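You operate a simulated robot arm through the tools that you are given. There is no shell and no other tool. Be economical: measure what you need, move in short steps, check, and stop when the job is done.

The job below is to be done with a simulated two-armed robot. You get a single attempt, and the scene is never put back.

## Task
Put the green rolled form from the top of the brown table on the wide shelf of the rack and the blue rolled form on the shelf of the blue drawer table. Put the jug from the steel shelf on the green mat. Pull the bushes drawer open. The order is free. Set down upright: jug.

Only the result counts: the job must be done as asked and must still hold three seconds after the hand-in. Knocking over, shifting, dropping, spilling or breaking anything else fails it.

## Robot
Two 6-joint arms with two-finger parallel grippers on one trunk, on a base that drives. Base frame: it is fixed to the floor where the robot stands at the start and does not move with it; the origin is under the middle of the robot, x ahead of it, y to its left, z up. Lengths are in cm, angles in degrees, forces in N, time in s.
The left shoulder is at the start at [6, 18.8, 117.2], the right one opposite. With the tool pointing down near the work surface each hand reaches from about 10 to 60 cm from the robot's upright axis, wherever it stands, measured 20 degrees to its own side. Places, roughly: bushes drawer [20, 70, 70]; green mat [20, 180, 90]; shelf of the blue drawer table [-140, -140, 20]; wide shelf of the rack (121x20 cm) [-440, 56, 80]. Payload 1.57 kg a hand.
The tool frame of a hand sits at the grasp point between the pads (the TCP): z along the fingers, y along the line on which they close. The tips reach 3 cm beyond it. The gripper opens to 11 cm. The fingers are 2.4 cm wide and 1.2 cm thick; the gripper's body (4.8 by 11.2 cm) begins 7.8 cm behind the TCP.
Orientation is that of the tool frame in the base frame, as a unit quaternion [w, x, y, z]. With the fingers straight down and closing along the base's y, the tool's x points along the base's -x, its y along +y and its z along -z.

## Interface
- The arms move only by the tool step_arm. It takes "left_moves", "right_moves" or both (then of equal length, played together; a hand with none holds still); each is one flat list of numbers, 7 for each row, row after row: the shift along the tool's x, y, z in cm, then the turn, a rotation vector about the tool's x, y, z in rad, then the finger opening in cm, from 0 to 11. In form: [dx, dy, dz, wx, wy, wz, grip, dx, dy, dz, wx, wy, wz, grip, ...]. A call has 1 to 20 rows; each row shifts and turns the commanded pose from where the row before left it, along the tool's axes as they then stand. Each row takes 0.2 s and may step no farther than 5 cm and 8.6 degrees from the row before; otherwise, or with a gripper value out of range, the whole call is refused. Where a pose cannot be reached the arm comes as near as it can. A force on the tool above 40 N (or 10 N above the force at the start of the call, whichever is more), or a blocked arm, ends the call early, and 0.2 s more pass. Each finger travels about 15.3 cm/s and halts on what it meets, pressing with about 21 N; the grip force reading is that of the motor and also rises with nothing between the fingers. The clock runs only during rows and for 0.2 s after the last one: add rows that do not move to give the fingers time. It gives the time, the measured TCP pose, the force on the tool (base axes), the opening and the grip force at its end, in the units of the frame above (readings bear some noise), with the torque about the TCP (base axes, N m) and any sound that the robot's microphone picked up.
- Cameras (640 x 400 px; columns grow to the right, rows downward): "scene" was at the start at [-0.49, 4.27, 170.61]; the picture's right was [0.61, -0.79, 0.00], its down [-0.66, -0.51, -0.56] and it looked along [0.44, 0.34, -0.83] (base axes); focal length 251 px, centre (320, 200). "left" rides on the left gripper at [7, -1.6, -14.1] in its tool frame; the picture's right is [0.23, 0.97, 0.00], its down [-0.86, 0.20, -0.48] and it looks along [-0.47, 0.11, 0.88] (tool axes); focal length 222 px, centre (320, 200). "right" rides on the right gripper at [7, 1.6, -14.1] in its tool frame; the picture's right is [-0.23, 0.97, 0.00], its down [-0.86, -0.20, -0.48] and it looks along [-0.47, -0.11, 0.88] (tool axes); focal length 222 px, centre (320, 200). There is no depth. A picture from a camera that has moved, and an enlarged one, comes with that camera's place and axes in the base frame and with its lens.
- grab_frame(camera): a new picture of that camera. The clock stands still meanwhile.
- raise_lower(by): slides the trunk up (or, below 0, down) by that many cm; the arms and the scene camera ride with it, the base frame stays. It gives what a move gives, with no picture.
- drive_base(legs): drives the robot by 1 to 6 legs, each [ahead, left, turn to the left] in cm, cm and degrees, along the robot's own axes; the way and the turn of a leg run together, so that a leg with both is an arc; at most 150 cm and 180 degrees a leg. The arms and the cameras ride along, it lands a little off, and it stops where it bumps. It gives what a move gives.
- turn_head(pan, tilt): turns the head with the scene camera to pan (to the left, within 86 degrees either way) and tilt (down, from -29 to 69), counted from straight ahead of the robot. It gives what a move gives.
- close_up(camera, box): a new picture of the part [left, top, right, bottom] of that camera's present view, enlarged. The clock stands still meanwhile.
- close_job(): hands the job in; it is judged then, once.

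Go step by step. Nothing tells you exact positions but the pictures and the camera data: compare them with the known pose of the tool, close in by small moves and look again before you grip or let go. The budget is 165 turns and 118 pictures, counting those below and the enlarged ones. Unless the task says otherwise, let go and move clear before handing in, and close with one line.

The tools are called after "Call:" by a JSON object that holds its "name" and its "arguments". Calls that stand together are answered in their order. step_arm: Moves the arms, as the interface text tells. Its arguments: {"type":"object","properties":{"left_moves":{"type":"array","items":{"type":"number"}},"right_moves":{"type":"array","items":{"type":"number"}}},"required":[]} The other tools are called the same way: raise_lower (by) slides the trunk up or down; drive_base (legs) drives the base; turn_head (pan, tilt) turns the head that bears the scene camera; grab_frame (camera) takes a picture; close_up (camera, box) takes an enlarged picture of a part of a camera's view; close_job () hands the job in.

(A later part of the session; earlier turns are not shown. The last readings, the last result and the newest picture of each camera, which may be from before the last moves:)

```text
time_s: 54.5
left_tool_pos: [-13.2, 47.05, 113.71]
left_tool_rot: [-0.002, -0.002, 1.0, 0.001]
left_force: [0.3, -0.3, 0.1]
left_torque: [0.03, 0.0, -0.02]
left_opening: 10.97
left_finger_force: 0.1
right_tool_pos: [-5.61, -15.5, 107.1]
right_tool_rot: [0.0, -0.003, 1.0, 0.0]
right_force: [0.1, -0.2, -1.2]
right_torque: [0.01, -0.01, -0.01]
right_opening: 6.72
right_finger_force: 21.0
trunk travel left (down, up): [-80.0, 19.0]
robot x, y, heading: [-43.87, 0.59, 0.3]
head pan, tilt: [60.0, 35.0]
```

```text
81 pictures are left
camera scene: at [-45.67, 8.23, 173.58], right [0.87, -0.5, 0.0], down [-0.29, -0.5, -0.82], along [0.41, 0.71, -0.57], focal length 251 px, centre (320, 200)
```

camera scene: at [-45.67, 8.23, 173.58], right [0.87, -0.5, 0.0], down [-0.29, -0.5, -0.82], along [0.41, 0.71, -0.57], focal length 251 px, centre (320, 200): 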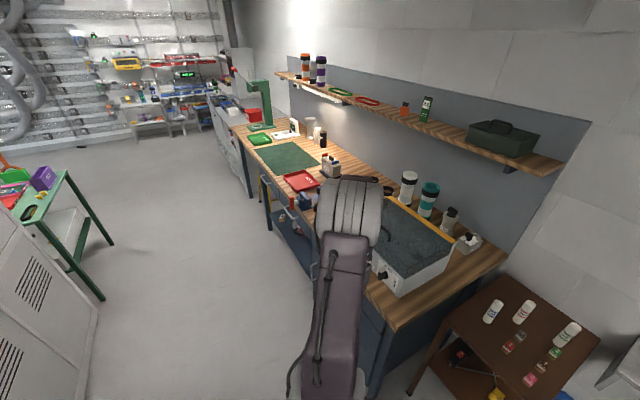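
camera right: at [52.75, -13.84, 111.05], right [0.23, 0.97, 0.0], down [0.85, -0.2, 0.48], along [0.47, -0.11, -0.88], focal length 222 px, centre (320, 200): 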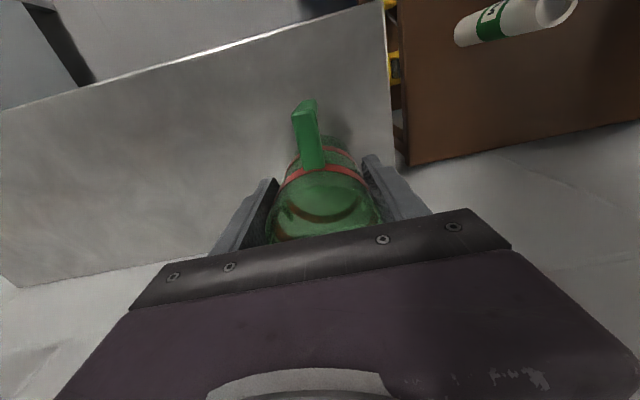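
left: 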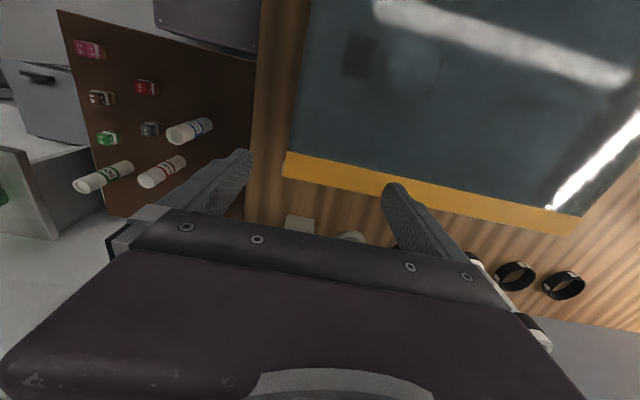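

The mat centre is near (22,176,90). I retract the left hand a little, then drive left along the bench so the right hand faces the mat.

Call:
{"name": "step_arm", "arguments": {"left_moves": [3, 0, 0, 0, 0, 0, 11, 3, 0, 0, 0, 0, 0, 11, 3, 0, 0, 0, 0, 0, 11, 0, -3, 0, 0, 0, 0, 11, 0, -3, 0, 0, 0, 0, 11]}}

Call:
{"name": "drive_base", "arguments": {"legs": [[0, 95, 0], [0, 95, 0]]}}

Call:
{"name": "turn_head", "arguments": {"pan": -10, "tilt": 50}}

Call:
{"name": "grab_frame", "arguments": {"camera": "scene"}}

```text
time_s: 55.7
left_tool_pos: [-22.39, 40.74, 114.0]
left_tool_rot: [0.0, -0.003, 1.0, 0.001]
left_force: [0.1, 0.0, -0.5]
left_torque: [0.03, 0.01, -0.01]
left_opening: 11.0
left_finger_force: 0.1
right_tool_pos: [-5.76, -15.47, 107.04]
right_tool_rot: [0.0, -0.003, 1.0, 0.001]
right_force: [-0.5, -0.4, -1.2]
right_torque: [-0.01, 0.03, -0.01]
right_opening: 6.7
right_finger_force: 20.9
trunk travel left (down, up): [-80.0, 19.0]
robot x, y, heading: [-44.25, 0.67, 0.1]
head pan, tilt: [60.0, 35.0]
```

```text
time_s: 65.3
left_tool_pos: [-28.05, 233.65, 113.74]
left_tool_rot: [0.0, -0.022, 1.0, 0.001]
left_force: [0.3, 0.1, 0.0]
left_torque: [-0.02, 0.03, 0.02]
left_opening: 11.01
left_finger_force: 0.0
right_tool_pos: [-9.28, 178.08, 106.93]
right_tool_rot: [0.0, -0.022, 1.0, 0.0]
right_force: [-0.1, 0.0, -1.0]
right_torque: [0.0, 0.0, 0.02]
right_opening: 6.8
right_finger_force: 20.6
trunk travel left (down, up): [-80.0, 19.0]
robot x, y, heading: [-48.24, 192.49, 2.3]
head pan, tilt: [60.0, 35.0]
```

```text
time_s: 66.7
left_tool_pos: [-28.1, 233.71, 113.8]
left_tool_rot: [0.0, -0.022, 1.0, 0.0]
left_force: [0.8, -0.1, 0.4]
left_torque: [0.0, 0.0, -0.01]
left_opening: 11.01
left_finger_force: 0.1
right_tool_pos: [-9.33, 178.12, 107.01]
right_tool_rot: [0.0, -0.022, 1.0, 0.0]
right_force: [0.0, 0.1, -0.6]
right_torque: [0.06, 0.0, -0.01]
right_opening: 6.78
right_finger_force: 20.7
trunk travel left (down, up): [-80.0, 19.0]
robot x, y, heading: [-48.34, 192.96, 2.5]
head pan, tilt: [-10.0, 50.0]
```

```text
80 pictures are left
camera scene: at [-46.67, 191.34, 171.41], right [-0.13, -0.99, 0.0], down [-0.76, 0.1, -0.64], along [0.64, -0.08, -0.77], focal length 251 px, centre (320, 200)
```

scene: 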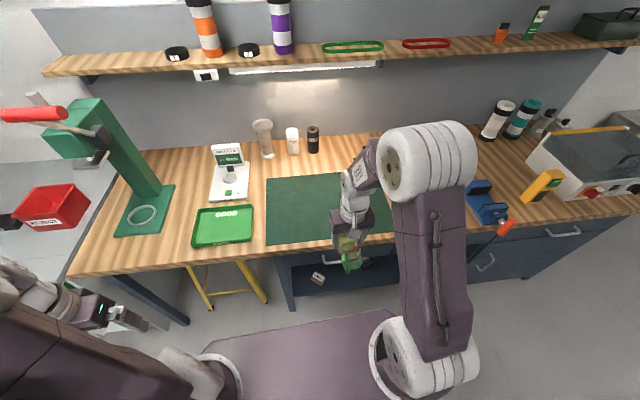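

The mat spans about x 3–37, y 155–204. I drive ahead 15 cm and extend the right hand to (18,179).

Call:
{"name": "drive_base", "arguments": {"legs": [[15, 0, -2.4]]}}

Call:
{"name": "step_arm", "arguments": {"right_moves": [-3, 0, 0, 0, 0, 0, 5.5, -3, 0, 0, 0, 0, 0, 5.5, -3, 0, 0, 0, 0, 0, 5.5, -3, 0, 0, 0, 0, 0, 5.5, 0, 0, 0, 0, 0, 0, 5.5]}}

Call:
{"name": "grab_frame", "arguments": {"camera": "scene"}}

Call:
{"name": "grab_frame", "arguments": {"camera": "right"}}

```text
time_s: 68.1
left_tool_pos: [-11.77, 233.15, 113.77]
left_tool_rot: [0.002, -0.002, 1.0, 0.0]
left_force: [-1.1, -0.1, 0.6]
left_torque: [-0.02, -0.06, -0.03]
left_opening: 10.98
left_finger_force: 0.1
right_tool_pos: [4.69, 176.73, 107.03]
right_tool_rot: [0.001, -0.001, 1.0, 0.0]
right_force: [-0.7, 0.2, -1.2]
right_torque: [0.01, 0.0, 0.0]
right_opening: 6.8
right_finger_force: 21.1
trunk travel left (down, up): [-80.0, 19.0]
robot x, y, heading: [-33.28, 192.95, -0.1]
head pan, tilt: [-10.0, 50.0]
```

```text
time_s: 69.3
left_tool_pos: [-11.54, 233.21, 113.7]
left_tool_rot: [0.0, -0.002, 1.0, 0.0]
left_force: [0.1, 0.4, 0.1]
left_torque: [-0.01, 0.01, 0.03]
left_opening: 11.0
left_finger_force: 0.0
right_tool_pos: [16.76, 176.73, 106.96]
right_tool_rot: [-0.001, -0.001, 1.0, 0.001]
right_force: [-0.2, 0.0, -0.5]
right_torque: [-0.01, 0.01, 0.03]
right_opening: 6.79
right_finger_force: 21.1
trunk travel left (down, up): [-80.0, 19.0]
robot x, y, heading: [-33.32, 193.02, 0.1]
head pan, tilt: [-10.0, 50.0]
```

```text
79 pictures are left
camera scene: at [-32.02, 191.57, 171.41], right [-0.17, -0.98, 0.0], down [-0.75, 0.13, -0.64], along [0.63, -0.11, -0.77], focal length 251 px, centre (320, 200)
```

scene: 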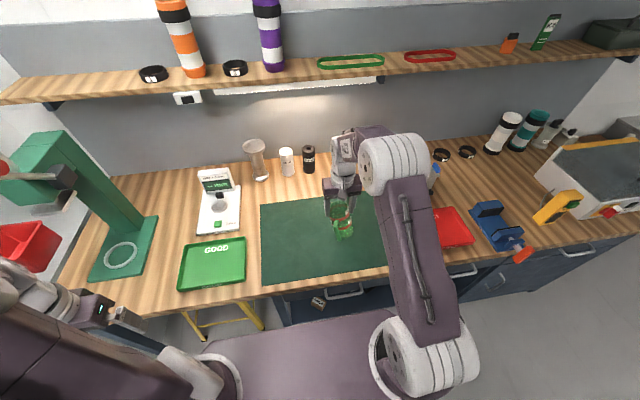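

```text
78 pictures are left
camera right: at [9.79, 178.28, 121.16], right [0.23, 0.97, 0.0], down [0.86, -0.2, 0.48], along [0.47, -0.11, -0.88], focal length 222 px, centre (320, 200)
```

right: 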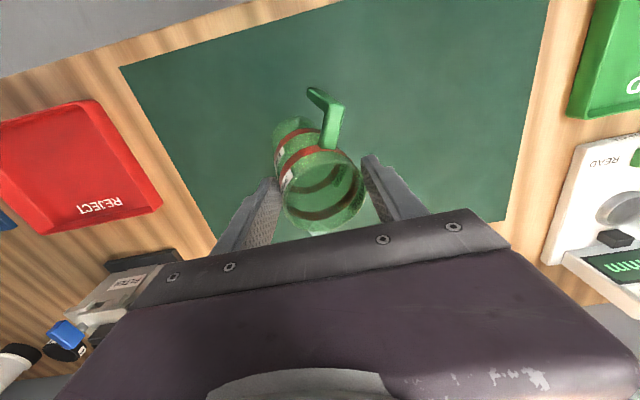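

The jug seems slightly tilted in the grip; I look closer before lowering.

Call:
{"name": "close_up", "arguments": {"camera": "right", "box": [220, 70, 430, 250]}}

Call:
{"name": "close_up", "arguments": {"camera": "scene", "box": [290, 150, 400, 260]}}

```text
2.22 times, centred on (325, 160) of right
camera zoom: at [9.79, 178.28, 121.16], right [0.23, 0.97, 0.0], down [0.86, -0.2, 0.48], along [0.47, -0.11, -0.88], focal length 494 px, centre (309, 289)
```

zoom: 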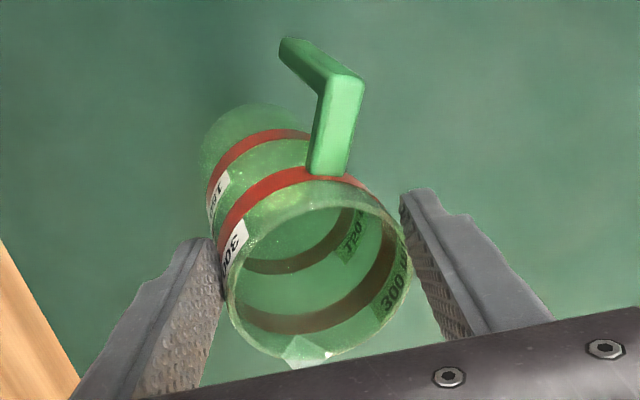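

```text
3.64 times, centred on (345, 205) of scene
camera zoom: at [-32.02, 191.57, 171.41], right [-0.17, -0.98, 0.0], down [-0.75, 0.13, -0.64], along [0.63, -0.11, -0.77], focal length 912 px, centre (229, 182)
```

zoom: 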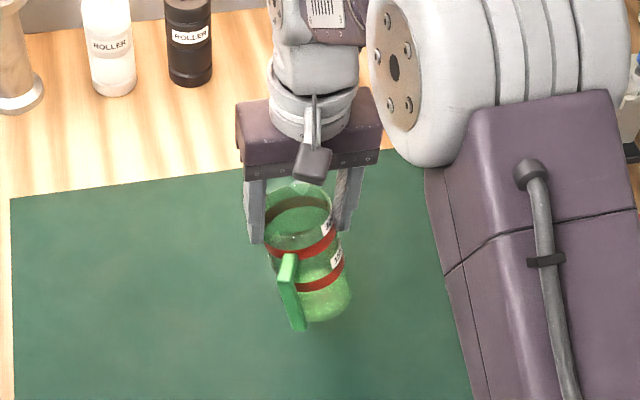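

The jug has slipped down and hangs by its rim, tilted about 13° with its base toward −y, roughly 1–2 cm above the mat. I tilt the hand to bring the jug upright, then check.

Call:
{"name": "step_arm", "arguments": {"right_moves": [0, 0, 0, -0.058, 0, 0, 5.5, 0, 0, 0, -0.058, 0, 0, 5.5, 0, 0, 0, -0.058, 0, 0, 5.5, 0, 0, 0, -0.058, 0, 0, 5.5, 0, 0, 0, 0, 0, 0, 5.5]}}

Call:
{"name": "close_up", "arguments": {"camera": "scene", "box": [290, 150, 400, 260]}}

Call:
{"name": "close_up", "arguments": {"camera": "right", "box": [220, 70, 430, 250]}}

```text
time_s: 70.5
left_tool_pos: [-11.6, 233.24, 113.68]
left_tool_rot: [0.0, 0.0, 1.0, 0.0]
left_force: [-0.5, 0.6, -0.3]
left_torque: [-0.05, 0.0, 0.0]
left_opening: 11.02
left_finger_force: 0.1
right_tool_pos: [16.83, 176.73, 107.06]
right_tool_rot: [0.0, 0.0, 0.993, 0.116]
right_force: [-0.4, 0.5, 0.3]
right_torque: [-0.01, 0.01, -0.03]
right_opening: 6.79
right_finger_force: 20.8
trunk travel left (down, up): [-80.0, 19.0]
robot x, y, heading: [-33.63, 193.0, 0.1]
head pan, tilt: [-10.0, 50.0]
```

```text
3.64 times, centred on (345, 205) of scene
camera zoom: at [-31.94, 191.59, 171.41], right [-0.17, -0.98, 0.0], down [-0.75, 0.13, -0.64], along [0.63, -0.11, -0.77], focal length 912 px, centre (229, 182)
```

zoom: 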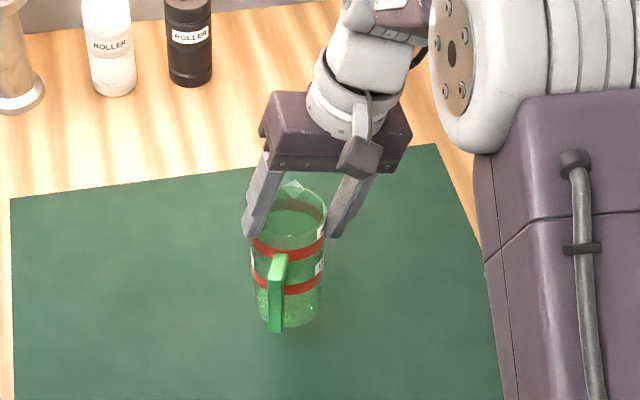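

```text
2.22 times, centred on (325, 160) of right
camera zoom: at [9.81, 175.07, 121.14], right [0.23, 0.95, 0.22], down [0.86, -0.3, 0.42], along [0.47, 0.1, -0.88], focal length 494 px, centre (309, 289)
```

zoom: 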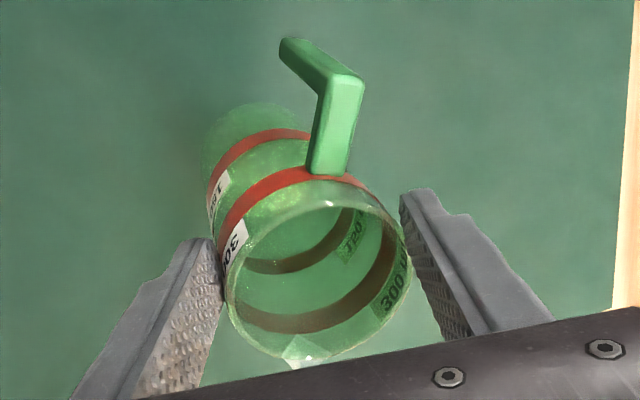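

The jug is now upright. I lower it in small steps and watch the force.

Call:
{"name": "step_arm", "arguments": {"right_moves": [0, -0.115, 0.485, 0, 0, 0, 5.5, 0, -0.115, 0.485, 0, 0, 0, 5.5, 0, 0, 0, 0, 0, 0, 5.5]}}

Call:
{"name": "close_up", "arguments": {"camera": "scene", "box": [290, 150, 400, 260]}}

```text
time_s: 71.3
left_tool_pos: [-11.61, 233.22, 113.75]
left_tool_rot: [0.0, 0.0, 1.0, 0.0]
left_force: [0.3, 0.5, -0.5]
left_torque: [-0.01, -0.02, 0.01]
left_opening: 11.0
left_finger_force: 0.2
right_tool_pos: [16.82, 176.72, 105.94]
right_tool_rot: [0.0, 0.0, 0.993, 0.116]
right_force: [0.2, 0.6, -1.9]
right_torque: [0.0, 0.01, 0.01]
right_opening: 6.8
right_finger_force: 21.3
trunk travel left (down, up): [-80.0, 19.0]
robot x, y, heading: [-33.2, 192.63, 0.1]
head pan, tilt: [-10.0, 50.0]
```

```text
3.64 times, centred on (345, 205) of scene
camera zoom: at [-31.93, 191.58, 171.41], right [-0.17, -0.98, 0.0], down [-0.75, 0.13, -0.64], along [0.63, -0.11, -0.77], focal length 912 px, centre (229, 182)
```

zoom: 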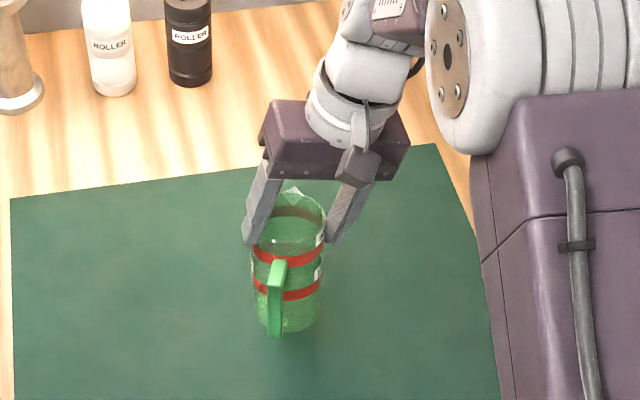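

Call:
{"name": "step_arm", "arguments": {"right_moves": [0, -0.092, 0.39, 0, 0, 0, 5.5, 0, -0.092, 0.39, 0, 0, 0, 5.5, 0, 0, 0, 0, 0, 0, 5.5]}}

Call:
{"name": "step_arm", "arguments": {"right_moves": [0, -0.092, 0.39, 0, 0, 0, 5.5, 0, 0, 0, 0, 0, 0, 5.5]}}

Call:
{"name": "close_up", "arguments": {"camera": "scene", "box": [290, 150, 400, 260]}}

```text
time_s: 72.1
left_tool_pos: [-11.52, 233.16, 113.75]
left_tool_rot: [-0.001, -0.001, 1.0, 0.0]
left_force: [-0.2, -0.1, 1.2]
left_torque: [-0.02, -0.04, 0.0]
left_opening: 11.01
left_finger_force: 0.0
right_tool_pos: [16.84, 176.89, 105.1]
right_tool_rot: [0.0, 0.0, 0.993, 0.115]
right_force: [0.3, 0.0, -0.9]
right_torque: [-0.02, -0.01, 0.03]
right_opening: 6.79
right_finger_force: 21.1
trunk travel left (down, up): [-80.0, 19.0]
robot x, y, heading: [-33.29, 192.69, 0.6]
head pan, tilt: [-10.0, 50.0]
```

```text
time_s: 72.7
left_tool_pos: [-11.56, 233.32, 113.75]
left_tool_rot: [0.0, -0.001, 1.0, 0.001]
left_force: [0.0, -0.1, -0.3]
left_torque: [0.0, 0.02, 0.03]
left_opening: 11.01
left_finger_force: 0.1
right_tool_pos: [16.8, 176.68, 104.83]
right_tool_rot: [0.0, -0.001, 0.993, 0.117]
right_force: [-0.4, 0.1, -0.4]
right_torque: [0.0, 0.04, -0.01]
right_opening: 6.75
right_finger_force: 21.3
trunk travel left (down, up): [-80.0, 19.0]
robot x, y, heading: [-33.43, 193.08, 0.1]
head pan, tilt: [-10.0, 50.0]
```

```text
3.64 times, centred on (345, 205) of scene
camera zoom: at [-31.92, 191.57, 171.41], right [-0.17, -0.98, 0.0], down [-0.75, 0.13, -0.64], along [0.63, -0.11, -0.77], focal length 912 px, centre (229, 182)
```

zoom: 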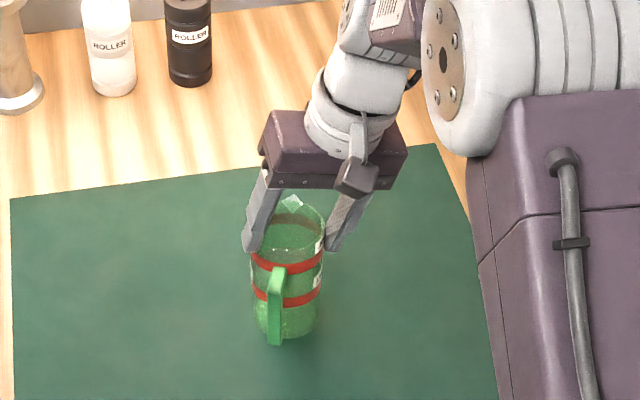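

Call:
{"name": "step_arm", "arguments": {"right_moves": [0, -0.092, 0.39, 0, 0, 0, 5.5, 0, -0.07, 0.29, 0, 0, 0, 5.5, 0, 0, 0, 0, 0, 0, 5.5]}}

Call:
{"name": "step_arm", "arguments": {"right_moves": [0, -0.07, 0.29, 0, 0, 0, 5.5, 0, 0, 0, 0, 0, 0, 5.5]}}

Call:
{"name": "step_arm", "arguments": {"right_moves": [0, -0.07, 0.29, 0, 0, 0, 5.5, 0, 0, 0, 0, 0, 0, 5.5]}}

Call:
{"name": "close_up", "arguments": {"camera": "scene", "box": [290, 150, 400, 260]}}

```text
time_s: 73.5
left_tool_pos: [-11.48, 233.18, 113.86]
left_tool_rot: [0.0, -0.001, 1.0, 0.0]
left_force: [0.5, 0.2, 0.1]
left_torque: [-0.02, 0.03, -0.02]
left_opening: 10.99
left_finger_force: 0.1
right_tool_pos: [16.77, 176.78, 104.09]
right_tool_rot: [0.0, -0.001, 0.993, 0.116]
right_force: [-1.0, -0.5, 0.0]
right_torque: [0.0, -0.01, -0.03]
right_opening: 6.76
right_finger_force: 20.9
trunk travel left (down, up): [-80.0, 19.0]
robot x, y, heading: [-33.29, 193.15, 0.2]
head pan, tilt: [-10.0, 50.0]
```

```text
time_s: 74.1
left_tool_pos: [-11.64, 233.27, 113.78]
left_tool_rot: [0.0, -0.001, 1.0, 0.0]
left_force: [-0.3, 0.1, -0.8]
left_torque: [0.04, 0.0, 0.02]
left_opening: 11.0
left_finger_force: 0.0
right_tool_pos: [16.81, 176.78, 103.86]
right_tool_rot: [0.0, -0.001, 0.993, 0.116]
right_force: [-0.1, 0.7, -1.0]
right_torque: [-0.04, 0.02, 0.03]
right_opening: 6.78
right_finger_force: 20.7
trunk travel left (down, up): [-80.0, 19.0]
robot x, y, heading: [-33.6, 193.01, 0.2]
head pan, tilt: [-10.0, 50.0]
```

```text
time_s: 74.7
left_tool_pos: [-11.58, 233.17, 113.75]
left_tool_rot: [0.001, -0.001, 1.0, 0.0]
left_force: [-1.2, 0.5, 0.9]
left_torque: [0.01, 0.01, 0.0]
left_opening: 10.95
left_finger_force: 0.0
right_tool_pos: [16.87, 176.79, 103.59]
right_tool_rot: [0.001, -0.001, 0.993, 0.116]
right_force: [-0.7, -0.8, -0.2]
right_torque: [-0.02, 0.0, -0.03]
right_opening: 6.81
right_finger_force: 20.8
trunk travel left (down, up): [-80.0, 19.0]
robot x, y, heading: [-33.44, 193.05, 0.0]
head pan, tilt: [-10.0, 50.0]
```

```text
3.64 times, centred on (345, 205) of scene
camera zoom: at [-31.92, 191.57, 171.41], right [-0.17, -0.98, 0.0], down [-0.75, 0.13, -0.64], along [0.63, -0.11, -0.77], focal length 912 px, centre (229, 182)
```

zoom: 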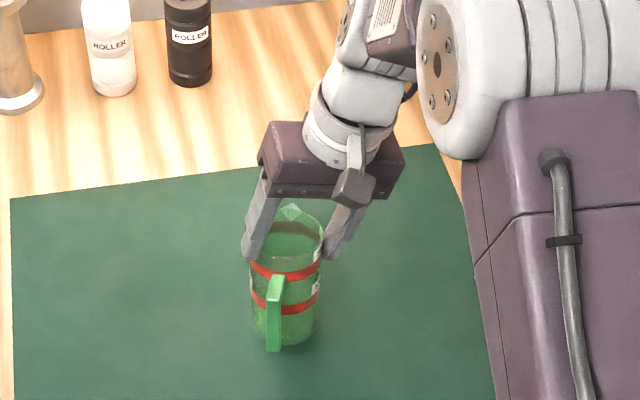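

The mat top is likely about z 88.5, so there is still some way to go; I keep lowering.

Call:
{"name": "step_arm", "arguments": {"right_moves": [0, -0.07, 0.29, 0, 0, 0, 5.5, 0, -0.07, 0.29, 0, 0, 0, 5.5, 0, 0, 0, 0, 0, 0, 5.5]}}

Call:
{"name": "step_arm", "arguments": {"right_moves": [0, -0.07, 0.29, 0, 0, 0, 5.5, 0, 0, 0, 0, 0, 0, 5.5]}}

Call:
{"name": "step_arm", "arguments": {"right_moves": [0, -0.07, 0.29, 0, 0, 0, 5.5, 0, 0, 0, 0, 0, 0, 5.5]}}

Call:
{"name": "close_up", "arguments": {"camera": "right", "box": [220, 70, 430, 250]}}

```text
time_s: 75.5
left_tool_pos: [-11.65, 233.11, 113.76]
left_tool_rot: [0.0, 0.0, 1.0, 0.0]
left_force: [0.2, -0.2, -0.3]
left_torque: [-0.03, -0.01, -0.02]
left_opening: 11.02
left_finger_force: 0.1
right_tool_pos: [16.83, 176.9, 102.98]
right_tool_rot: [0.001, -0.001, 0.993, 0.116]
right_force: [0.4, 0.1, -1.8]
right_torque: [0.01, -0.01, 0.0]
right_opening: 6.78
right_finger_force: 20.8
trunk travel left (down, up): [-80.0, 19.0]
robot x, y, heading: [-33.63, 193.0, -0.1]
head pan, tilt: [-10.0, 50.0]
```

```text
time_s: 76.1
left_tool_pos: [-11.47, 233.25, 113.71]
left_tool_rot: [0.0, -0.001, 1.0, 0.0]
left_force: [-0.4, -0.5, 0.1]
left_torque: [0.01, 0.03, -0.02]
left_opening: 11.0
left_finger_force: 0.0
right_tool_pos: [16.84, 176.73, 102.73]
right_tool_rot: [0.0, -0.001, 0.993, 0.116]
right_force: [0.5, 0.6, -0.4]
right_torque: [0.0, 0.0, 0.04]
right_opening: 6.78
right_finger_force: 21.5
trunk travel left (down, up): [-80.0, 19.0]
robot x, y, heading: [-33.24, 193.11, 0.2]
head pan, tilt: [-10.0, 50.0]
```

```text
time_s: 76.7
left_tool_pos: [-11.58, 233.25, 113.89]
left_tool_rot: [0.001, -0.001, 1.0, 0.0]
left_force: [-1.0, -0.4, -0.7]
left_torque: [0.01, -0.02, 0.01]
left_opening: 10.99
left_finger_force: 0.1
right_tool_pos: [16.7, 176.67, 102.32]
right_tool_rot: [0.0, -0.001, 0.993, 0.115]
right_force: [-0.4, -1.0, 1.4]
right_torque: [-0.05, 0.0, -0.01]
right_opening: 6.8
right_finger_force: 20.9
trunk travel left (down, up): [-80.0, 19.0]
robot x, y, heading: [-33.51, 193.04, -0.0]
head pan, tilt: [-10.0, 50.0]
```

```text
2.22 times, centred on (325, 160) of right
camera zoom: at [9.72, 175.1, 116.58], right [0.23, 0.95, 0.22], down [0.86, -0.3, 0.42], along [0.47, 0.1, -0.88], focal length 494 px, centre (309, 289)
```

zoom: 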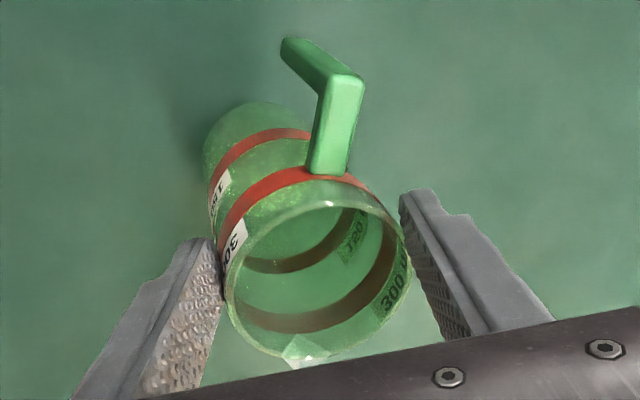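

Call:
{"name": "step_arm", "arguments": {"right_moves": [0, -0.046, 0.195, 0, 0, 0, 5.5, 0, 0, 0, 0, 0, 0, 5.5]}}

Call:
{"name": "step_arm", "arguments": {"right_moves": [0, -0.046, 0.195, 0, 0, 0, 5.5, 0, 0, 0, 0, 0, 0, 5.5]}}

Call:
{"name": "close_up", "arguments": {"camera": "right", "box": [220, 70, 430, 250]}}

Call:
{"name": "close_up", "arguments": {"camera": "scene", "box": [290, 150, 400, 260]}}

```text
time_s: 77.3
left_tool_pos: [-11.8, 233.2, 113.8]
left_tool_rot: [0.001, -0.001, 1.0, -0.001]
left_force: [0.2, -0.4, -0.2]
left_torque: [-0.02, 0.01, 0.0]
left_opening: 10.97
left_finger_force: 0.1
right_tool_pos: [16.65, 176.72, 102.39]
right_tool_rot: [0.002, -0.001, 0.993, 0.115]
right_force: [-0.8, -0.8, 14.9]
right_torque: [-0.05, -0.39, -0.02]
right_opening: 6.79
right_finger_force: 21.0
trunk travel left (down, up): [-80.0, 19.0]
robot x, y, heading: [-33.35, 193.37, 0.2]
head pan, tilt: [-10.0, 50.0]
```

```text
time_s: 77.9
left_tool_pos: [-11.88, 233.08, 113.94]
left_tool_rot: [0.0, -0.001, 1.0, 0.0]
left_force: [0.1, -0.5, 0.3]
left_torque: [0.01, 0.0, 0.0]
left_opening: 11.03
left_finger_force: 0.1
right_tool_pos: [16.5, 176.68, 102.05]
right_tool_rot: [0.001, -0.001, 0.993, 0.116]
right_force: [-4.2, -4.1, 20.7]
right_torque: [-0.33, -0.06, -0.05]
right_opening: 6.8
right_finger_force: 20.9
trunk travel left (down, up): [-80.0, 19.0]
robot x, y, heading: [-33.33, 193.33, -0.1]
head pan, tilt: [-10.0, 50.0]
```

```text
2.22 times, centred on (325, 160) of right
camera zoom: at [9.5, 175.03, 116.24], right [0.23, 0.95, 0.22], down [0.85, -0.3, 0.42], along [0.47, 0.1, -0.88], focal length 494 px, centre (309, 289)
```

zoom: 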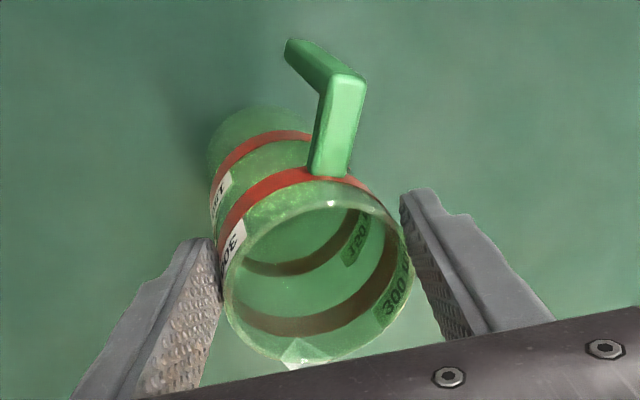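

```text
3.64 times, centred on (345, 205) of scene
camera zoom: at [-32.37, 191.59, 171.42], right [-0.17, -0.98, 0.0], down [-0.75, 0.13, -0.64], along [0.64, -0.11, -0.76], focal length 912 px, centre (229, 182)
```

zoom: 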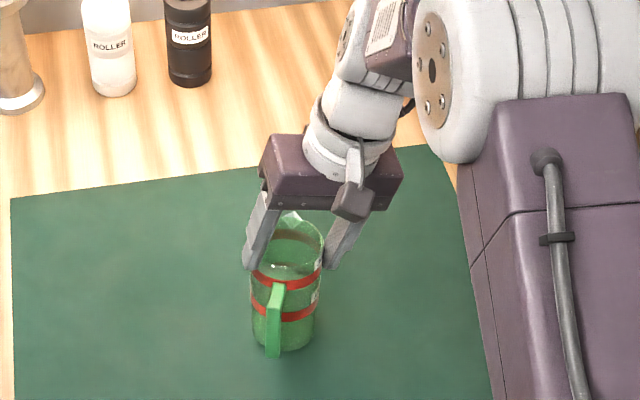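

The jug is seated with about 20 N on the mat. I ease off slightly, open slowly and withdraw along the fingers.

Call:
{"name": "step_arm", "arguments": {"right_moves": [0, 0.046, -0.195, 0, 0, 0, 5.5, 0, 0, 0, 0, 0, 0, 6.5, 0, 0, 0, 0, 0, 0, 7.0, 0, 0, 0, 0, 0, 0, 7.5, 0, 0, 0, 0, 0, 0, 8.5, 0, 0, 0, 0, 0, 0, 10, 0, 0, 0, 0, 0, 0, 11, 0, 0, 0, 0, 0, 0, 11]}}

Call:
{"name": "step_arm", "arguments": {"right_moves": [0, 0, -2, 0, 0, 0, 11, 0, 0, -2, 0, 0, 0, 11, 0, 0, -3, 0, 0, 0, 11, 0, 0, -3, 0, 0, 0, 11, 0, 0, 0, 0.058, 0, 0, 11, 0, 0, 0, 0.058, 0, 0, 11, 0, 0, 0, 0.058, 0, 0, 11, 0, 0, 0, 0.058, 0, 0, 11, 4, 0, 0, 0, 0, 0, 11, 4, 0, 0, 0, 0, 0, 11, 4, 0, 0, 0, 0, 0, 11, 4, 0, 0, 0, 0, 0, 11, 4, 0, 0, 0, 0, 0, 11]}}

Call:
{"name": "close_up", "arguments": {"camera": "scene", "box": [240, 150, 440, 290]}}

```text
time_s: 79.7
left_tool_pos: [-11.53, 233.11, 113.82]
left_tool_rot: [0.0, -0.001, 1.0, 0.0]
left_force: [-0.2, 0.4, -0.1]
left_torque: [0.03, 0.0, -0.02]
left_opening: 10.98
left_finger_force: 0.0
right_tool_pos: [16.79, 176.75, 102.14]
right_tool_rot: [0.0, -0.001, 0.993, 0.116]
right_force: [-0.8, -0.5, -0.7]
right_torque: [-0.03, -0.04, 0.0]
right_opening: 11.02
right_finger_force: 0.1
trunk travel left (down, up): [-80.0, 19.0]
robot x, y, heading: [-33.24, 193.07, 0.2]
head pan, tilt: [-10.0, 50.0]
```

```text
time_s: 82.5
left_tool_pos: [-11.65, 233.16, 113.8]
left_tool_rot: [0.0, 0.0, 1.0, 0.0]
left_force: [-0.3, 0.8, 0.4]
left_torque: [-0.02, -0.02, -0.02]
left_opening: 11.0
left_finger_force: 0.0
right_tool_pos: [-3.41, 174.63, 112.0]
right_tool_rot: [0.001, -0.001, 1.0, -0.001]
right_force: [-0.1, -1.3, 0.4]
right_torque: [0.0, -0.04, 0.01]
right_opening: 10.99
right_finger_force: 0.1
trunk travel left (down, up): [-80.0, 19.0]
robot x, y, heading: [-33.23, 192.78, 0.1]
head pan, tilt: [-10.0, 50.0]
```

```text
2.86 times, centred on (340, 220) of scene
camera zoom: at [-32.23, 191.57, 171.41], right [-0.17, -0.98, 0.0], down [-0.75, 0.13, -0.64], along [0.63, -0.11, -0.77], focal length 716 px, centre (263, 143)
```

zoom: 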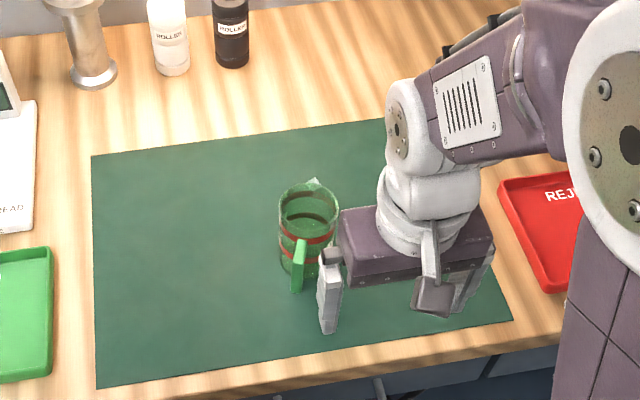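

The jug stands upright on the mat. Next is the bushes drawer: I back off and drive right to view the bench front.

Call:
{"name": "drive_base", "arguments": {"legs": [[-45, 0, 0], [0, -110, 0]]}}

Call:
{"name": "turn_head", "arguments": {"pan": 0, "tilt": 45}}

Call:
{"name": "grab_frame", "arguments": {"camera": "scene"}}

```text
time_s: 90.4
left_tool_pos: [-56.54, 123.54, 113.65]
left_tool_rot: [0.001, 0.014, 1.0, -0.001]
left_force: [-0.1, -0.1, -0.6]
left_torque: [0.02, -0.02, -0.02]
left_opening: 10.98
left_finger_force: 0.0
right_tool_pos: [-49.84, 64.88, 112.02]
right_tool_rot: [0.0, 0.014, 1.0, 0.0]
right_force: [0.2, 0.3, 0.0]
right_torque: [0.03, 0.04, -0.01]
right_opening: 10.98
right_finger_force: 0.2
trunk travel left (down, up): [-80.0, 19.0]
robot x, y, heading: [-80.07, 84.36, -1.6]
head pan, tilt: [-10.0, 50.0]
```

```text
time_s: 91.1
left_tool_pos: [-56.46, 123.6, 113.74]
left_tool_rot: [0.0, 0.014, 1.0, 0.0]
left_force: [0.9, -0.7, 0.0]
left_torque: [0.0, 0.0, 0.0]
left_opening: 11.01
left_finger_force: 0.1
right_tool_pos: [-49.92, 64.8, 112.02]
right_tool_rot: [0.001, 0.013, 1.0, 0.0]
right_force: [-0.5, -0.1, -0.2]
right_torque: [0.0, -0.01, -0.02]
right_opening: 11.01
right_finger_force: 0.0
trunk travel left (down, up): [-80.0, 19.0]
robot x, y, heading: [-79.67, 83.92, -1.4]
head pan, tilt: [0.0, 45.0]
```

```text
66 pictures are left
camera scene: at [-77.48, 83.89, 172.1], right [-0.03, -1.0, 0.0], down [-0.71, 0.02, -0.71], along [0.71, -0.02, -0.71], focal length 251 px, centre (320, 200)
```

scene: 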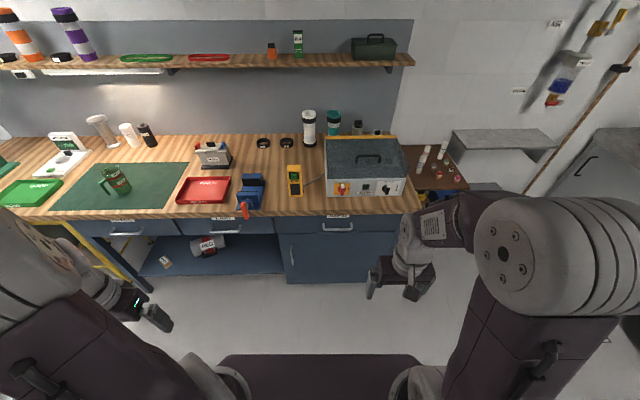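

Call:
{"name": "close_up", "arguments": {"camera": "scene", "box": [80, 200, 240, 280]}}

Call:
{"name": "close_up", "arguments": {"camera": "scene", "box": [230, 180, 420, 290]}}

```text
4.00 times, centred on (160, 240) of scene
camera zoom: at [-77.48, 83.89, 172.1], right [-0.03, -1.0, 0.0], down [-0.71, 0.02, -0.71], along [0.71, -0.02, -0.71], focal length 1003 px, centre (960, 40)
```

zoom: 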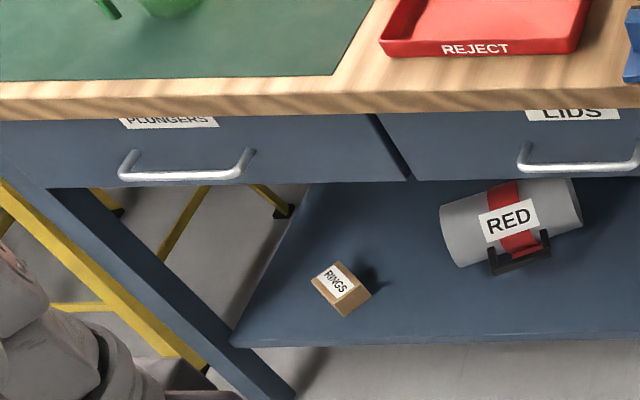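

```text
3.37 times, centred on (325, 235) of scene
camera zoom: at [-77.48, 83.89, 172.1], right [-0.03, -1.0, 0.0], down [-0.71, 0.02, -0.71], along [0.71, -0.02, -0.71], focal length 845 px, centre (303, 82)
```

zoom: 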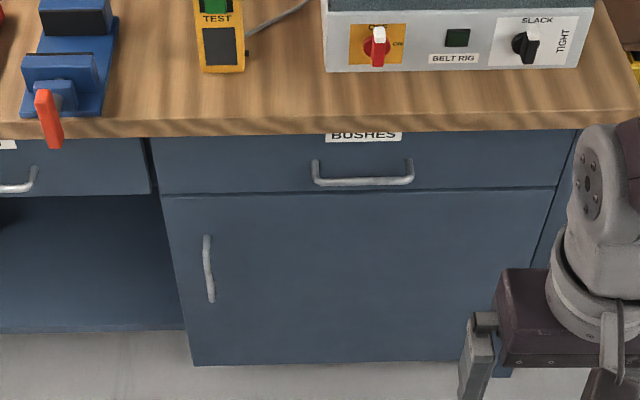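

The BUSHES drawer is at the right, with a horizontal bar handle near (-2,73,76). I lower the trunk and turn the right hand to point forward with its fingers closing vertically.

Call:
{"name": "raise_lower", "arguments": {"by": -25}}

Call:
{"name": "step_arm", "arguments": {"right_moves": [-4, 0, 0, 0, 0, 0, 11, -4, 0, 0, 0, 0, 0, 11, -4, 0, 0, 0, 0, 0, 11, 0, 0, 0, 0, -0.1428, 0, 11, 0, 0, 0, 0, -0.1428, 0, 11, 0, 0, 0, 0, -0.1428, 0, 11, 0, 0, 0, 0, -0.1428, 0, 11, 0, 0, 0, 0, -0.1428, 0, 11, 0, 0, 0, 0, -0.1428, 0, 11, 0, 0, 0, 0, -0.1428, 0, 11, 0, 0, 0, 0, -0.1428, 0, 11, 0, 0, 0, 0, -0.1428, 0, 11, 0, 0, 0, 0, -0.1428, 0, 11, 0, 0, 0, 0, -0.1428, 0, 11]}}

Call:
{"name": "step_arm", "arguments": {"right_moves": [0, 0, 0, 0, 0, 0.1428, 11, 0, 0, 0, 0, 0, 0.1428, 11, 0, 0, 0, 0, 0, 0.1428, 11, 0, 0, 0, 0, 0, 0.1428, 11, 0, 0, 0, 0, 0, 0.1428, 11, 0, 0, 0, 0, 0, 0.1428, 11, 0, 0, 0, 0, 0, 0.1428, 11, 0, 0, 0, 0, 0, 0.1428, 11, 0, 0, 0, 0, 0, 0.1428, 11, 0, 0, 0, 0, 0, 0.1428, 11, 0, 0, 0, 0, 0, 0.1428, 11]}}

Call:
{"name": "grab_frame", "arguments": {"camera": "right"}}

```text
time_s: 93.7
left_tool_pos: [-56.53, 123.59, 88.81]
left_tool_rot: [0.0, 0.015, 1.0, 0.001]
left_force: [0.1, -0.8, 0.8]
left_torque: [0.02, 0.0, 0.0]
left_opening: 11.01
left_finger_force: 0.1
right_tool_pos: [-50.04, 64.83, 86.96]
right_tool_rot: [0.0, 0.014, 1.0, 0.0]
right_force: [0.3, 0.4, -0.4]
right_torque: [-0.02, -0.01, 0.01]
right_opening: 11.02
right_finger_force: 0.2
trunk travel left (down, up): [-55.0, 44.0]
robot x, y, heading: [-79.45, 84.08, -1.4]
head pan, tilt: [0.0, 45.0]
```

```text
time_s: 96.7
left_tool_pos: [-56.72, 123.7, 88.78]
left_tool_rot: [0.0, 0.014, 1.0, 0.0]
left_force: [-0.4, -0.3, 0.0]
left_torque: [0.02, -0.02, -0.02]
left_opening: 11.0
left_finger_force: 0.0
right_tool_pos: [-30.02, 64.11, 111.07]
right_tool_rot: [0.699, 0.009, 0.715, -0.009]
right_force: [-0.6, -0.2, -0.1]
right_torque: [-0.03, 0.0, -0.02]
right_opening: 11.04
right_finger_force: 0.2
right hand out of reach, approached as far as the arm can: row 8, 9, 10, 11, 12, 13, 14
trunk travel left (down, up): [-55.0, 44.0]
robot x, y, heading: [-79.24, 83.96, -1.6]
head pan, tilt: [0.0, 45.0]
```

```text
time_s: 99.1
left_tool_pos: [-56.46, 123.55, 88.79]
left_tool_rot: [0.001, 0.014, 1.0, 0.0]
left_force: [0.2, -0.1, -0.5]
left_torque: [-0.01, -0.01, 0.01]
left_opening: 11.0
left_finger_force: 0.1
right_tool_pos: [-30.03, 64.23, 111.91]
right_tool_rot: [0.505, 0.509, 0.494, 0.492]
right_force: [0.0, 0.2, -0.2]
right_torque: [0.02, -0.02, 0.03]
right_opening: 11.0
right_finger_force: 0.0
right hand out of reach, approached as far as the arm can: row 1
trunk travel left (down, up): [-55.0, 44.0]
robot x, y, heading: [-79.67, 84.04, -1.4]
head pan, tilt: [0.0, 45.0]
```

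```text
63 pictures are left
camera right: at [-44.01, 71.51, 113.69], right [0.0, -0.23, 0.97], down [-0.5, -0.84, -0.2], along [0.86, -0.49, -0.11], focal length 222 px, centre (320, 200)
```

right: 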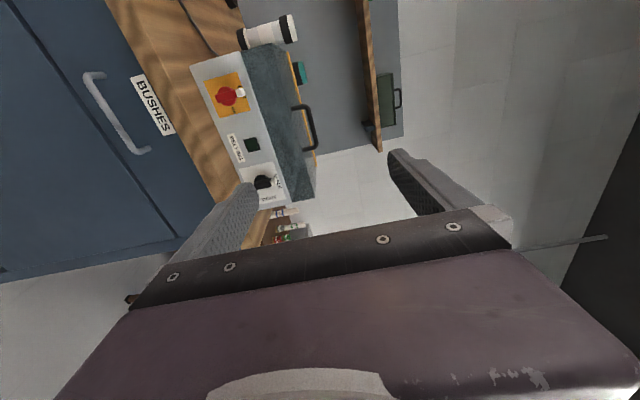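

The bar handle triangulates at (-2.7,73.2,77.2). I lower the trunk to that height, narrow the fingers and approach to about 10 cm short.

Call:
{"name": "raise_lower", "arguments": {"by": -34.7}}

Call:
{"name": "step_arm", "arguments": {"right_moves": [0, 0, 0, 0, 0, 0, 7, 0, 0, 0, 0, 0, 0, 6, 0, 0, 0, 0, 0, 0, 6]}}

Call:
{"name": "drive_base", "arguments": {"legs": [[16, 7.8, 1.4]]}}

Call:
{"name": "grab_frame", "arguments": {"camera": "right"}}

Call:
{"name": "grab_frame", "arguments": {"camera": "scene"}}

```text
time_s: 102.5
left_tool_pos: [-56.49, 123.61, 54.07]
left_tool_rot: [0.0, 0.014, 1.0, 0.0]
left_force: [0.1, -0.1, 0.2]
left_torque: [-0.01, -0.02, 0.01]
left_opening: 11.01
left_finger_force: 0.0
right_tool_pos: [-30.1, 64.27, 77.17]
right_tool_rot: [0.506, 0.509, 0.494, 0.492]
right_force: [-0.8, 0.1, -0.1]
right_torque: [0.0, 0.03, -0.02]
right_opening: 11.01
right_finger_force: 0.1
trunk travel left (down, up): [-20.3, 78.7]
robot x, y, heading: [-79.67, 84.05, -1.8]
head pan, tilt: [0.0, 45.0]
```

```text
time_s: 103.2
left_tool_pos: [-56.55, 123.64, 54.01]
left_tool_rot: [0.0, 0.014, 1.0, 0.0]
left_force: [-0.6, -0.2, -0.3]
left_torque: [-0.04, -0.04, 0.02]
left_opening: 10.99
left_finger_force: 0.1
right_tool_pos: [-29.88, 64.27, 77.23]
right_tool_rot: [0.506, 0.508, 0.495, 0.491]
right_force: [0.1, -0.2, -0.1]
right_torque: [0.01, 0.02, -0.04]
right_opening: 5.99
right_finger_force: 0.0
trunk travel left (down, up): [-20.3, 78.7]
robot x, y, heading: [-79.37, 84.18, -1.5]
head pan, tilt: [0.0, 45.0]
```

```text
time_s: 104.7
left_tool_pos: [-42.01, 131.83, 54.03]
left_tool_rot: [0.0, 0.0, 1.0, 0.0]
left_force: [0.5, 0.7, 0.3]
left_torque: [0.04, 0.0, 0.01]
left_opening: 10.99
left_finger_force: 0.1
right_tool_pos: [-13.61, 73.08, 77.2]
right_tool_rot: [0.498, 0.501, 0.502, 0.499]
right_force: [-0.3, 0.4, 0.0]
right_torque: [0.04, 0.0, -0.01]
right_opening: 6.0
right_finger_force: 0.1
trunk travel left (down, up): [-20.3, 78.7]
robot x, y, heading: [-63.89, 92.05, -0.1]
head pan, tilt: [0.0, 45.0]
```

```text
62 pictures are left
camera right: at [-27.9, 80.07, 78.96], right [0.01, -0.23, 0.97], down [-0.48, -0.86, -0.2], along [0.88, -0.47, -0.11], focal length 222 px, centre (320, 200)
```

right: 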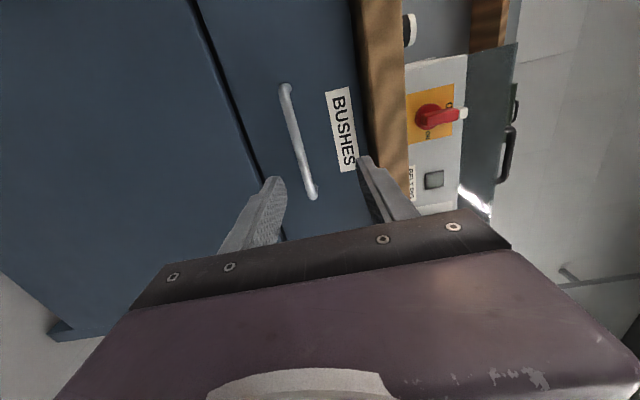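

```text
61 pictures are left
camera scene: at [-61.68, 91.58, 112.4], right [0.0, -1.0, 0.0], down [-0.71, 0.0, -0.71], along [0.71, 0.0, -0.71], focal length 251 px, centre (320, 200)
```

scene: 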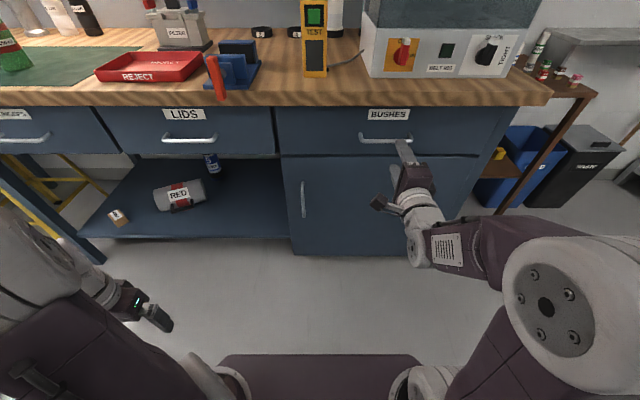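

The bar centre is refined to about (-2.7,74.2,75.8). I shift down 1.4 and reach forward around the bar.

Call:
{"name": "step_arm", "arguments": {"right_moves": [0.6, -1.4, 0, 0, 0, 0, 6, 0, 0, 2.5, 0, 0, 0, 6, 0, 0, 2.5, 0, 0, 0, 6, 0, 0, 2.5, 0, 0, 0, 6, 0, 0, 2.3, 0, 0, 0, 6, 0, 0, 0, 0, 0, 0, 6]}}

Call:
{"name": "grab_frame", "arguments": {"camera": "right"}}

Call:
{"name": "close_up", "arguments": {"camera": "scene", "box": [320, 90, 480, 210]}}

```text
time_s: 106.1
left_tool_pos: [-41.81, 131.83, 54.2]
left_tool_rot: [0.0, 0.001, 1.0, -0.001]
left_force: [0.4, 0.2, -0.8]
left_torque: [0.0, 0.03, 0.0]
left_opening: 11.01
left_finger_force: 0.1
right_tool_pos: [-3.9, 73.53, 76.98]
right_tool_rot: [0.499, 0.501, 0.502, 0.499]
right_force: [-0.2, 0.5, 0.0]
right_torque: [0.02, 0.03, 0.0]
right_opening: 5.99
right_finger_force: 0.0
right hand out of reach, approached as far as the arm can: row 1
trunk travel left (down, up): [-20.3, 78.7]
robot x, y, heading: [-64.32, 91.45, 0.1]
head pan, tilt: [0.0, 45.0]
```

```text
60 pictures are left
camera right: at [-18.04, 80.54, 78.67], right [0.01, -0.23, 0.97], down [-0.48, -0.86, -0.2], along [0.88, -0.47, -0.11], focal length 222 px, centre (320, 200)
```

right: 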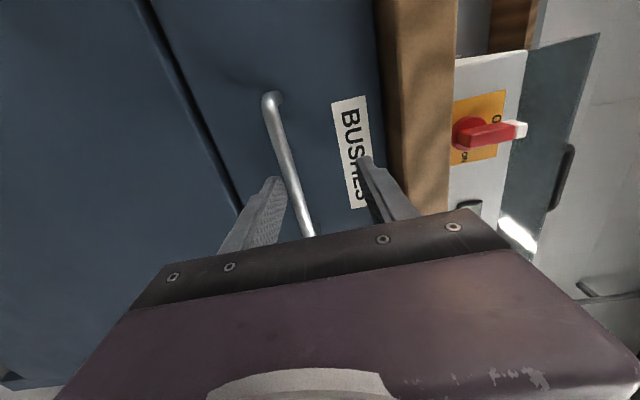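

```text
3.33 times, centred on (400, 150) of scene
camera zoom: at [-61.71, 91.56, 112.4], right [0.0, -1.0, 0.0], down [-0.71, 0.0, -0.71], along [0.71, 0.0, -0.71], focal length 836 px, centre (53, 367)
```

zoom: 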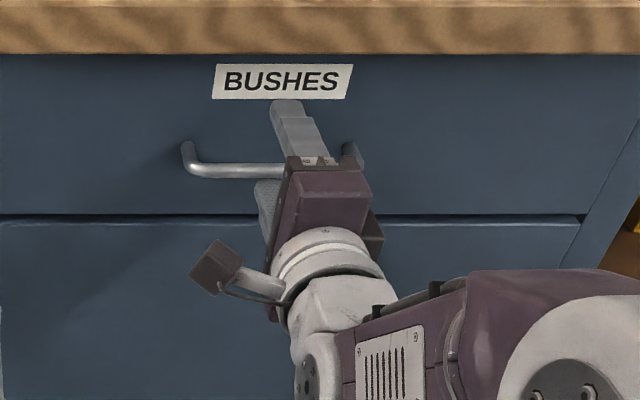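

The bar runs between the fingers. I lower another 1 cm and close on it.

Call:
{"name": "step_arm", "arguments": {"right_moves": [0, -0.8, 0, 0, 0, 0, 6, 0, 0, 0, 0, 0, 0, 4, 0, 0, 0, 0, 0, 0, 2.5, 0, 0, 0, 0, 0, 0, 1, 0, 0, 0, 0, 0, 0, 0, 0, 0, 0, 0, 0, 0, 0]}}

Call:
{"name": "grab_frame", "arguments": {"camera": "right"}}

```text
time_s: 107.3
left_tool_pos: [-41.99, 131.76, 54.19]
left_tool_rot: [0.0, 0.0, 1.0, 0.0]
left_force: [0.4, -0.5, 0.4]
left_torque: [0.0, -0.03, 0.01]
left_opening: 10.97
left_finger_force: 0.2
right_tool_pos: [-4.27, 73.55, 75.51]
right_tool_rot: [0.494, 0.506, 0.507, 0.493]
right_force: [-5.3, -1.3, 1.5]
right_torque: [0.0, 0.04, 0.04]
right_opening: 0.0
right_finger_force: 21.2
trunk travel left (down, up): [-20.3, 78.7]
robot x, y, heading: [-63.99, 91.64, -0.1]
head pan, tilt: [0.0, 45.0]
stopped in row 5 (right hand): the force on the tool passed its limit at 47 N (the readings are from after the stop); the commanded pose is now the measured one
```

```text
58 pictures are left
camera right: at [-18.35, 80.55, 77.54], right [0.02, -0.23, 0.97], down [-0.48, -0.86, -0.19], along [0.88, -0.47, -0.13], focal length 222 px, centre (320, 200)
```

right: 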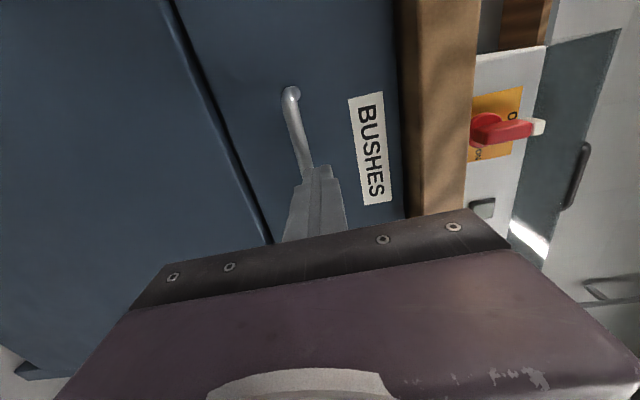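

The fingers closed just in front of the bar, so it sits deeper, around x -0.5, z 75. I open, re-aim and go 3 cm deeper.

Call:
{"name": "step_arm", "arguments": {"right_moves": [0, 0, -1.5, 0, 0, 0, 0, 0, 0, 0, 0, 0, 0, 3, 0, -0.4, 0, 0, 0, 0, 6, 0, 0, 0, 0, 0, 0, 6, 0, 0, 1.5, 0, 0, 0, 6, 0, 0, 1.5, 0, 0, 0, 6, 0, 0, 1.5, 0, 0, 0, 6, 0, 0, 0, 0, 0, 0, 6]}}

Call:
{"name": "grab_frame", "arguments": {"camera": "right"}}

```text
time_s: 109.1
left_tool_pos: [-41.88, 131.8, 54.09]
left_tool_rot: [0.0, 0.001, 1.0, 0.0]
left_force: [0.0, 0.0, 0.2]
left_torque: [-0.01, 0.01, -0.05]
left_opening: 10.99
left_finger_force: 0.2
right_tool_pos: [-1.02, 73.66, 74.63]
right_tool_rot: [0.493, 0.506, 0.508, 0.492]
right_force: [0.4, 0.4, -0.1]
right_torque: [-0.04, -0.01, 0.01]
right_opening: 6.01
right_finger_force: 0.0
trunk travel left (down, up): [-20.3, 78.7]
robot x, y, heading: [-63.24, 91.44, -0.0]
head pan, tilt: [0.0, 45.0]
```

```text
57 pictures are left
camera right: at [-15.11, 80.54, 76.76], right [0.03, -0.23, 0.97], down [-0.48, -0.86, -0.18], along [0.87, -0.47, -0.13], focal length 222 px, centre (320, 200)
```

right: 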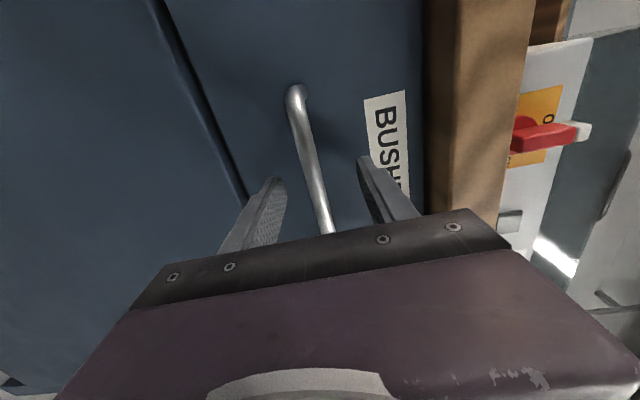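

Call:
{"name": "step_arm", "arguments": {"right_moves": [0, 0, 0.6, 0, 0, 0, 6, 0, 0, 0, 0, 0, 0, 4, 0, 0, 0, 0, 0, 0, 2.5, 0, 0, 0, 0, 0, 0, 1.5, 0, 0, 0, 0, 0, 0, 0.8, 0, 0, 0, 0, 0, 0, 0.3, 0, 0, 0, 0, 0, 0, 0.3]}}

Call:
{"name": "grab_frame", "arguments": {"camera": "right"}}

```text
time_s: 110.7
left_tool_pos: [-41.92, 131.85, 54.12]
left_tool_rot: [0.0, -0.001, 1.0, -0.001]
left_force: [0.7, 0.8, 0.2]
left_torque: [-0.02, -0.03, -0.01]
left_opening: 11.01
left_finger_force: 0.1
right_tool_pos: [-0.41, 73.63, 74.53]
right_tool_rot: [0.492, 0.507, 0.509, 0.492]
right_force: [-3.7, 1.4, -6.3]
right_torque: [0.12, 0.05, -0.13]
right_opening: 1.15
right_finger_force: 28.6
trunk travel left (down, up): [-20.3, 78.7]
robot x, y, heading: [-64.08, 91.53, 0.1]
head pan, tilt: [0.0, 45.0]
```

```text
56 pictures are left
camera right: at [-14.6, 80.53, 76.62], right [0.03, -0.23, 0.97], down [-0.48, -0.86, -0.18], along [0.87, -0.47, -0.14], focal length 222 px, centre (320, 200)
```

right: 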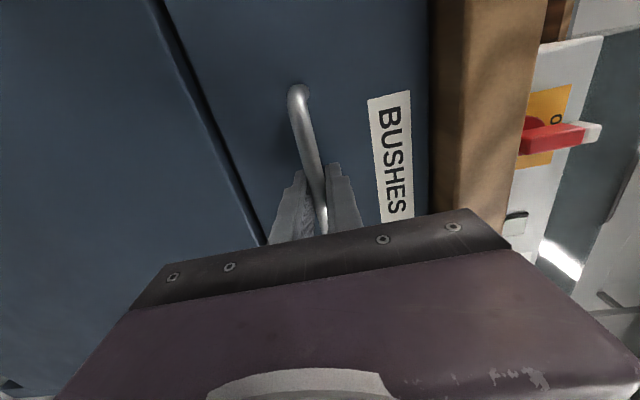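

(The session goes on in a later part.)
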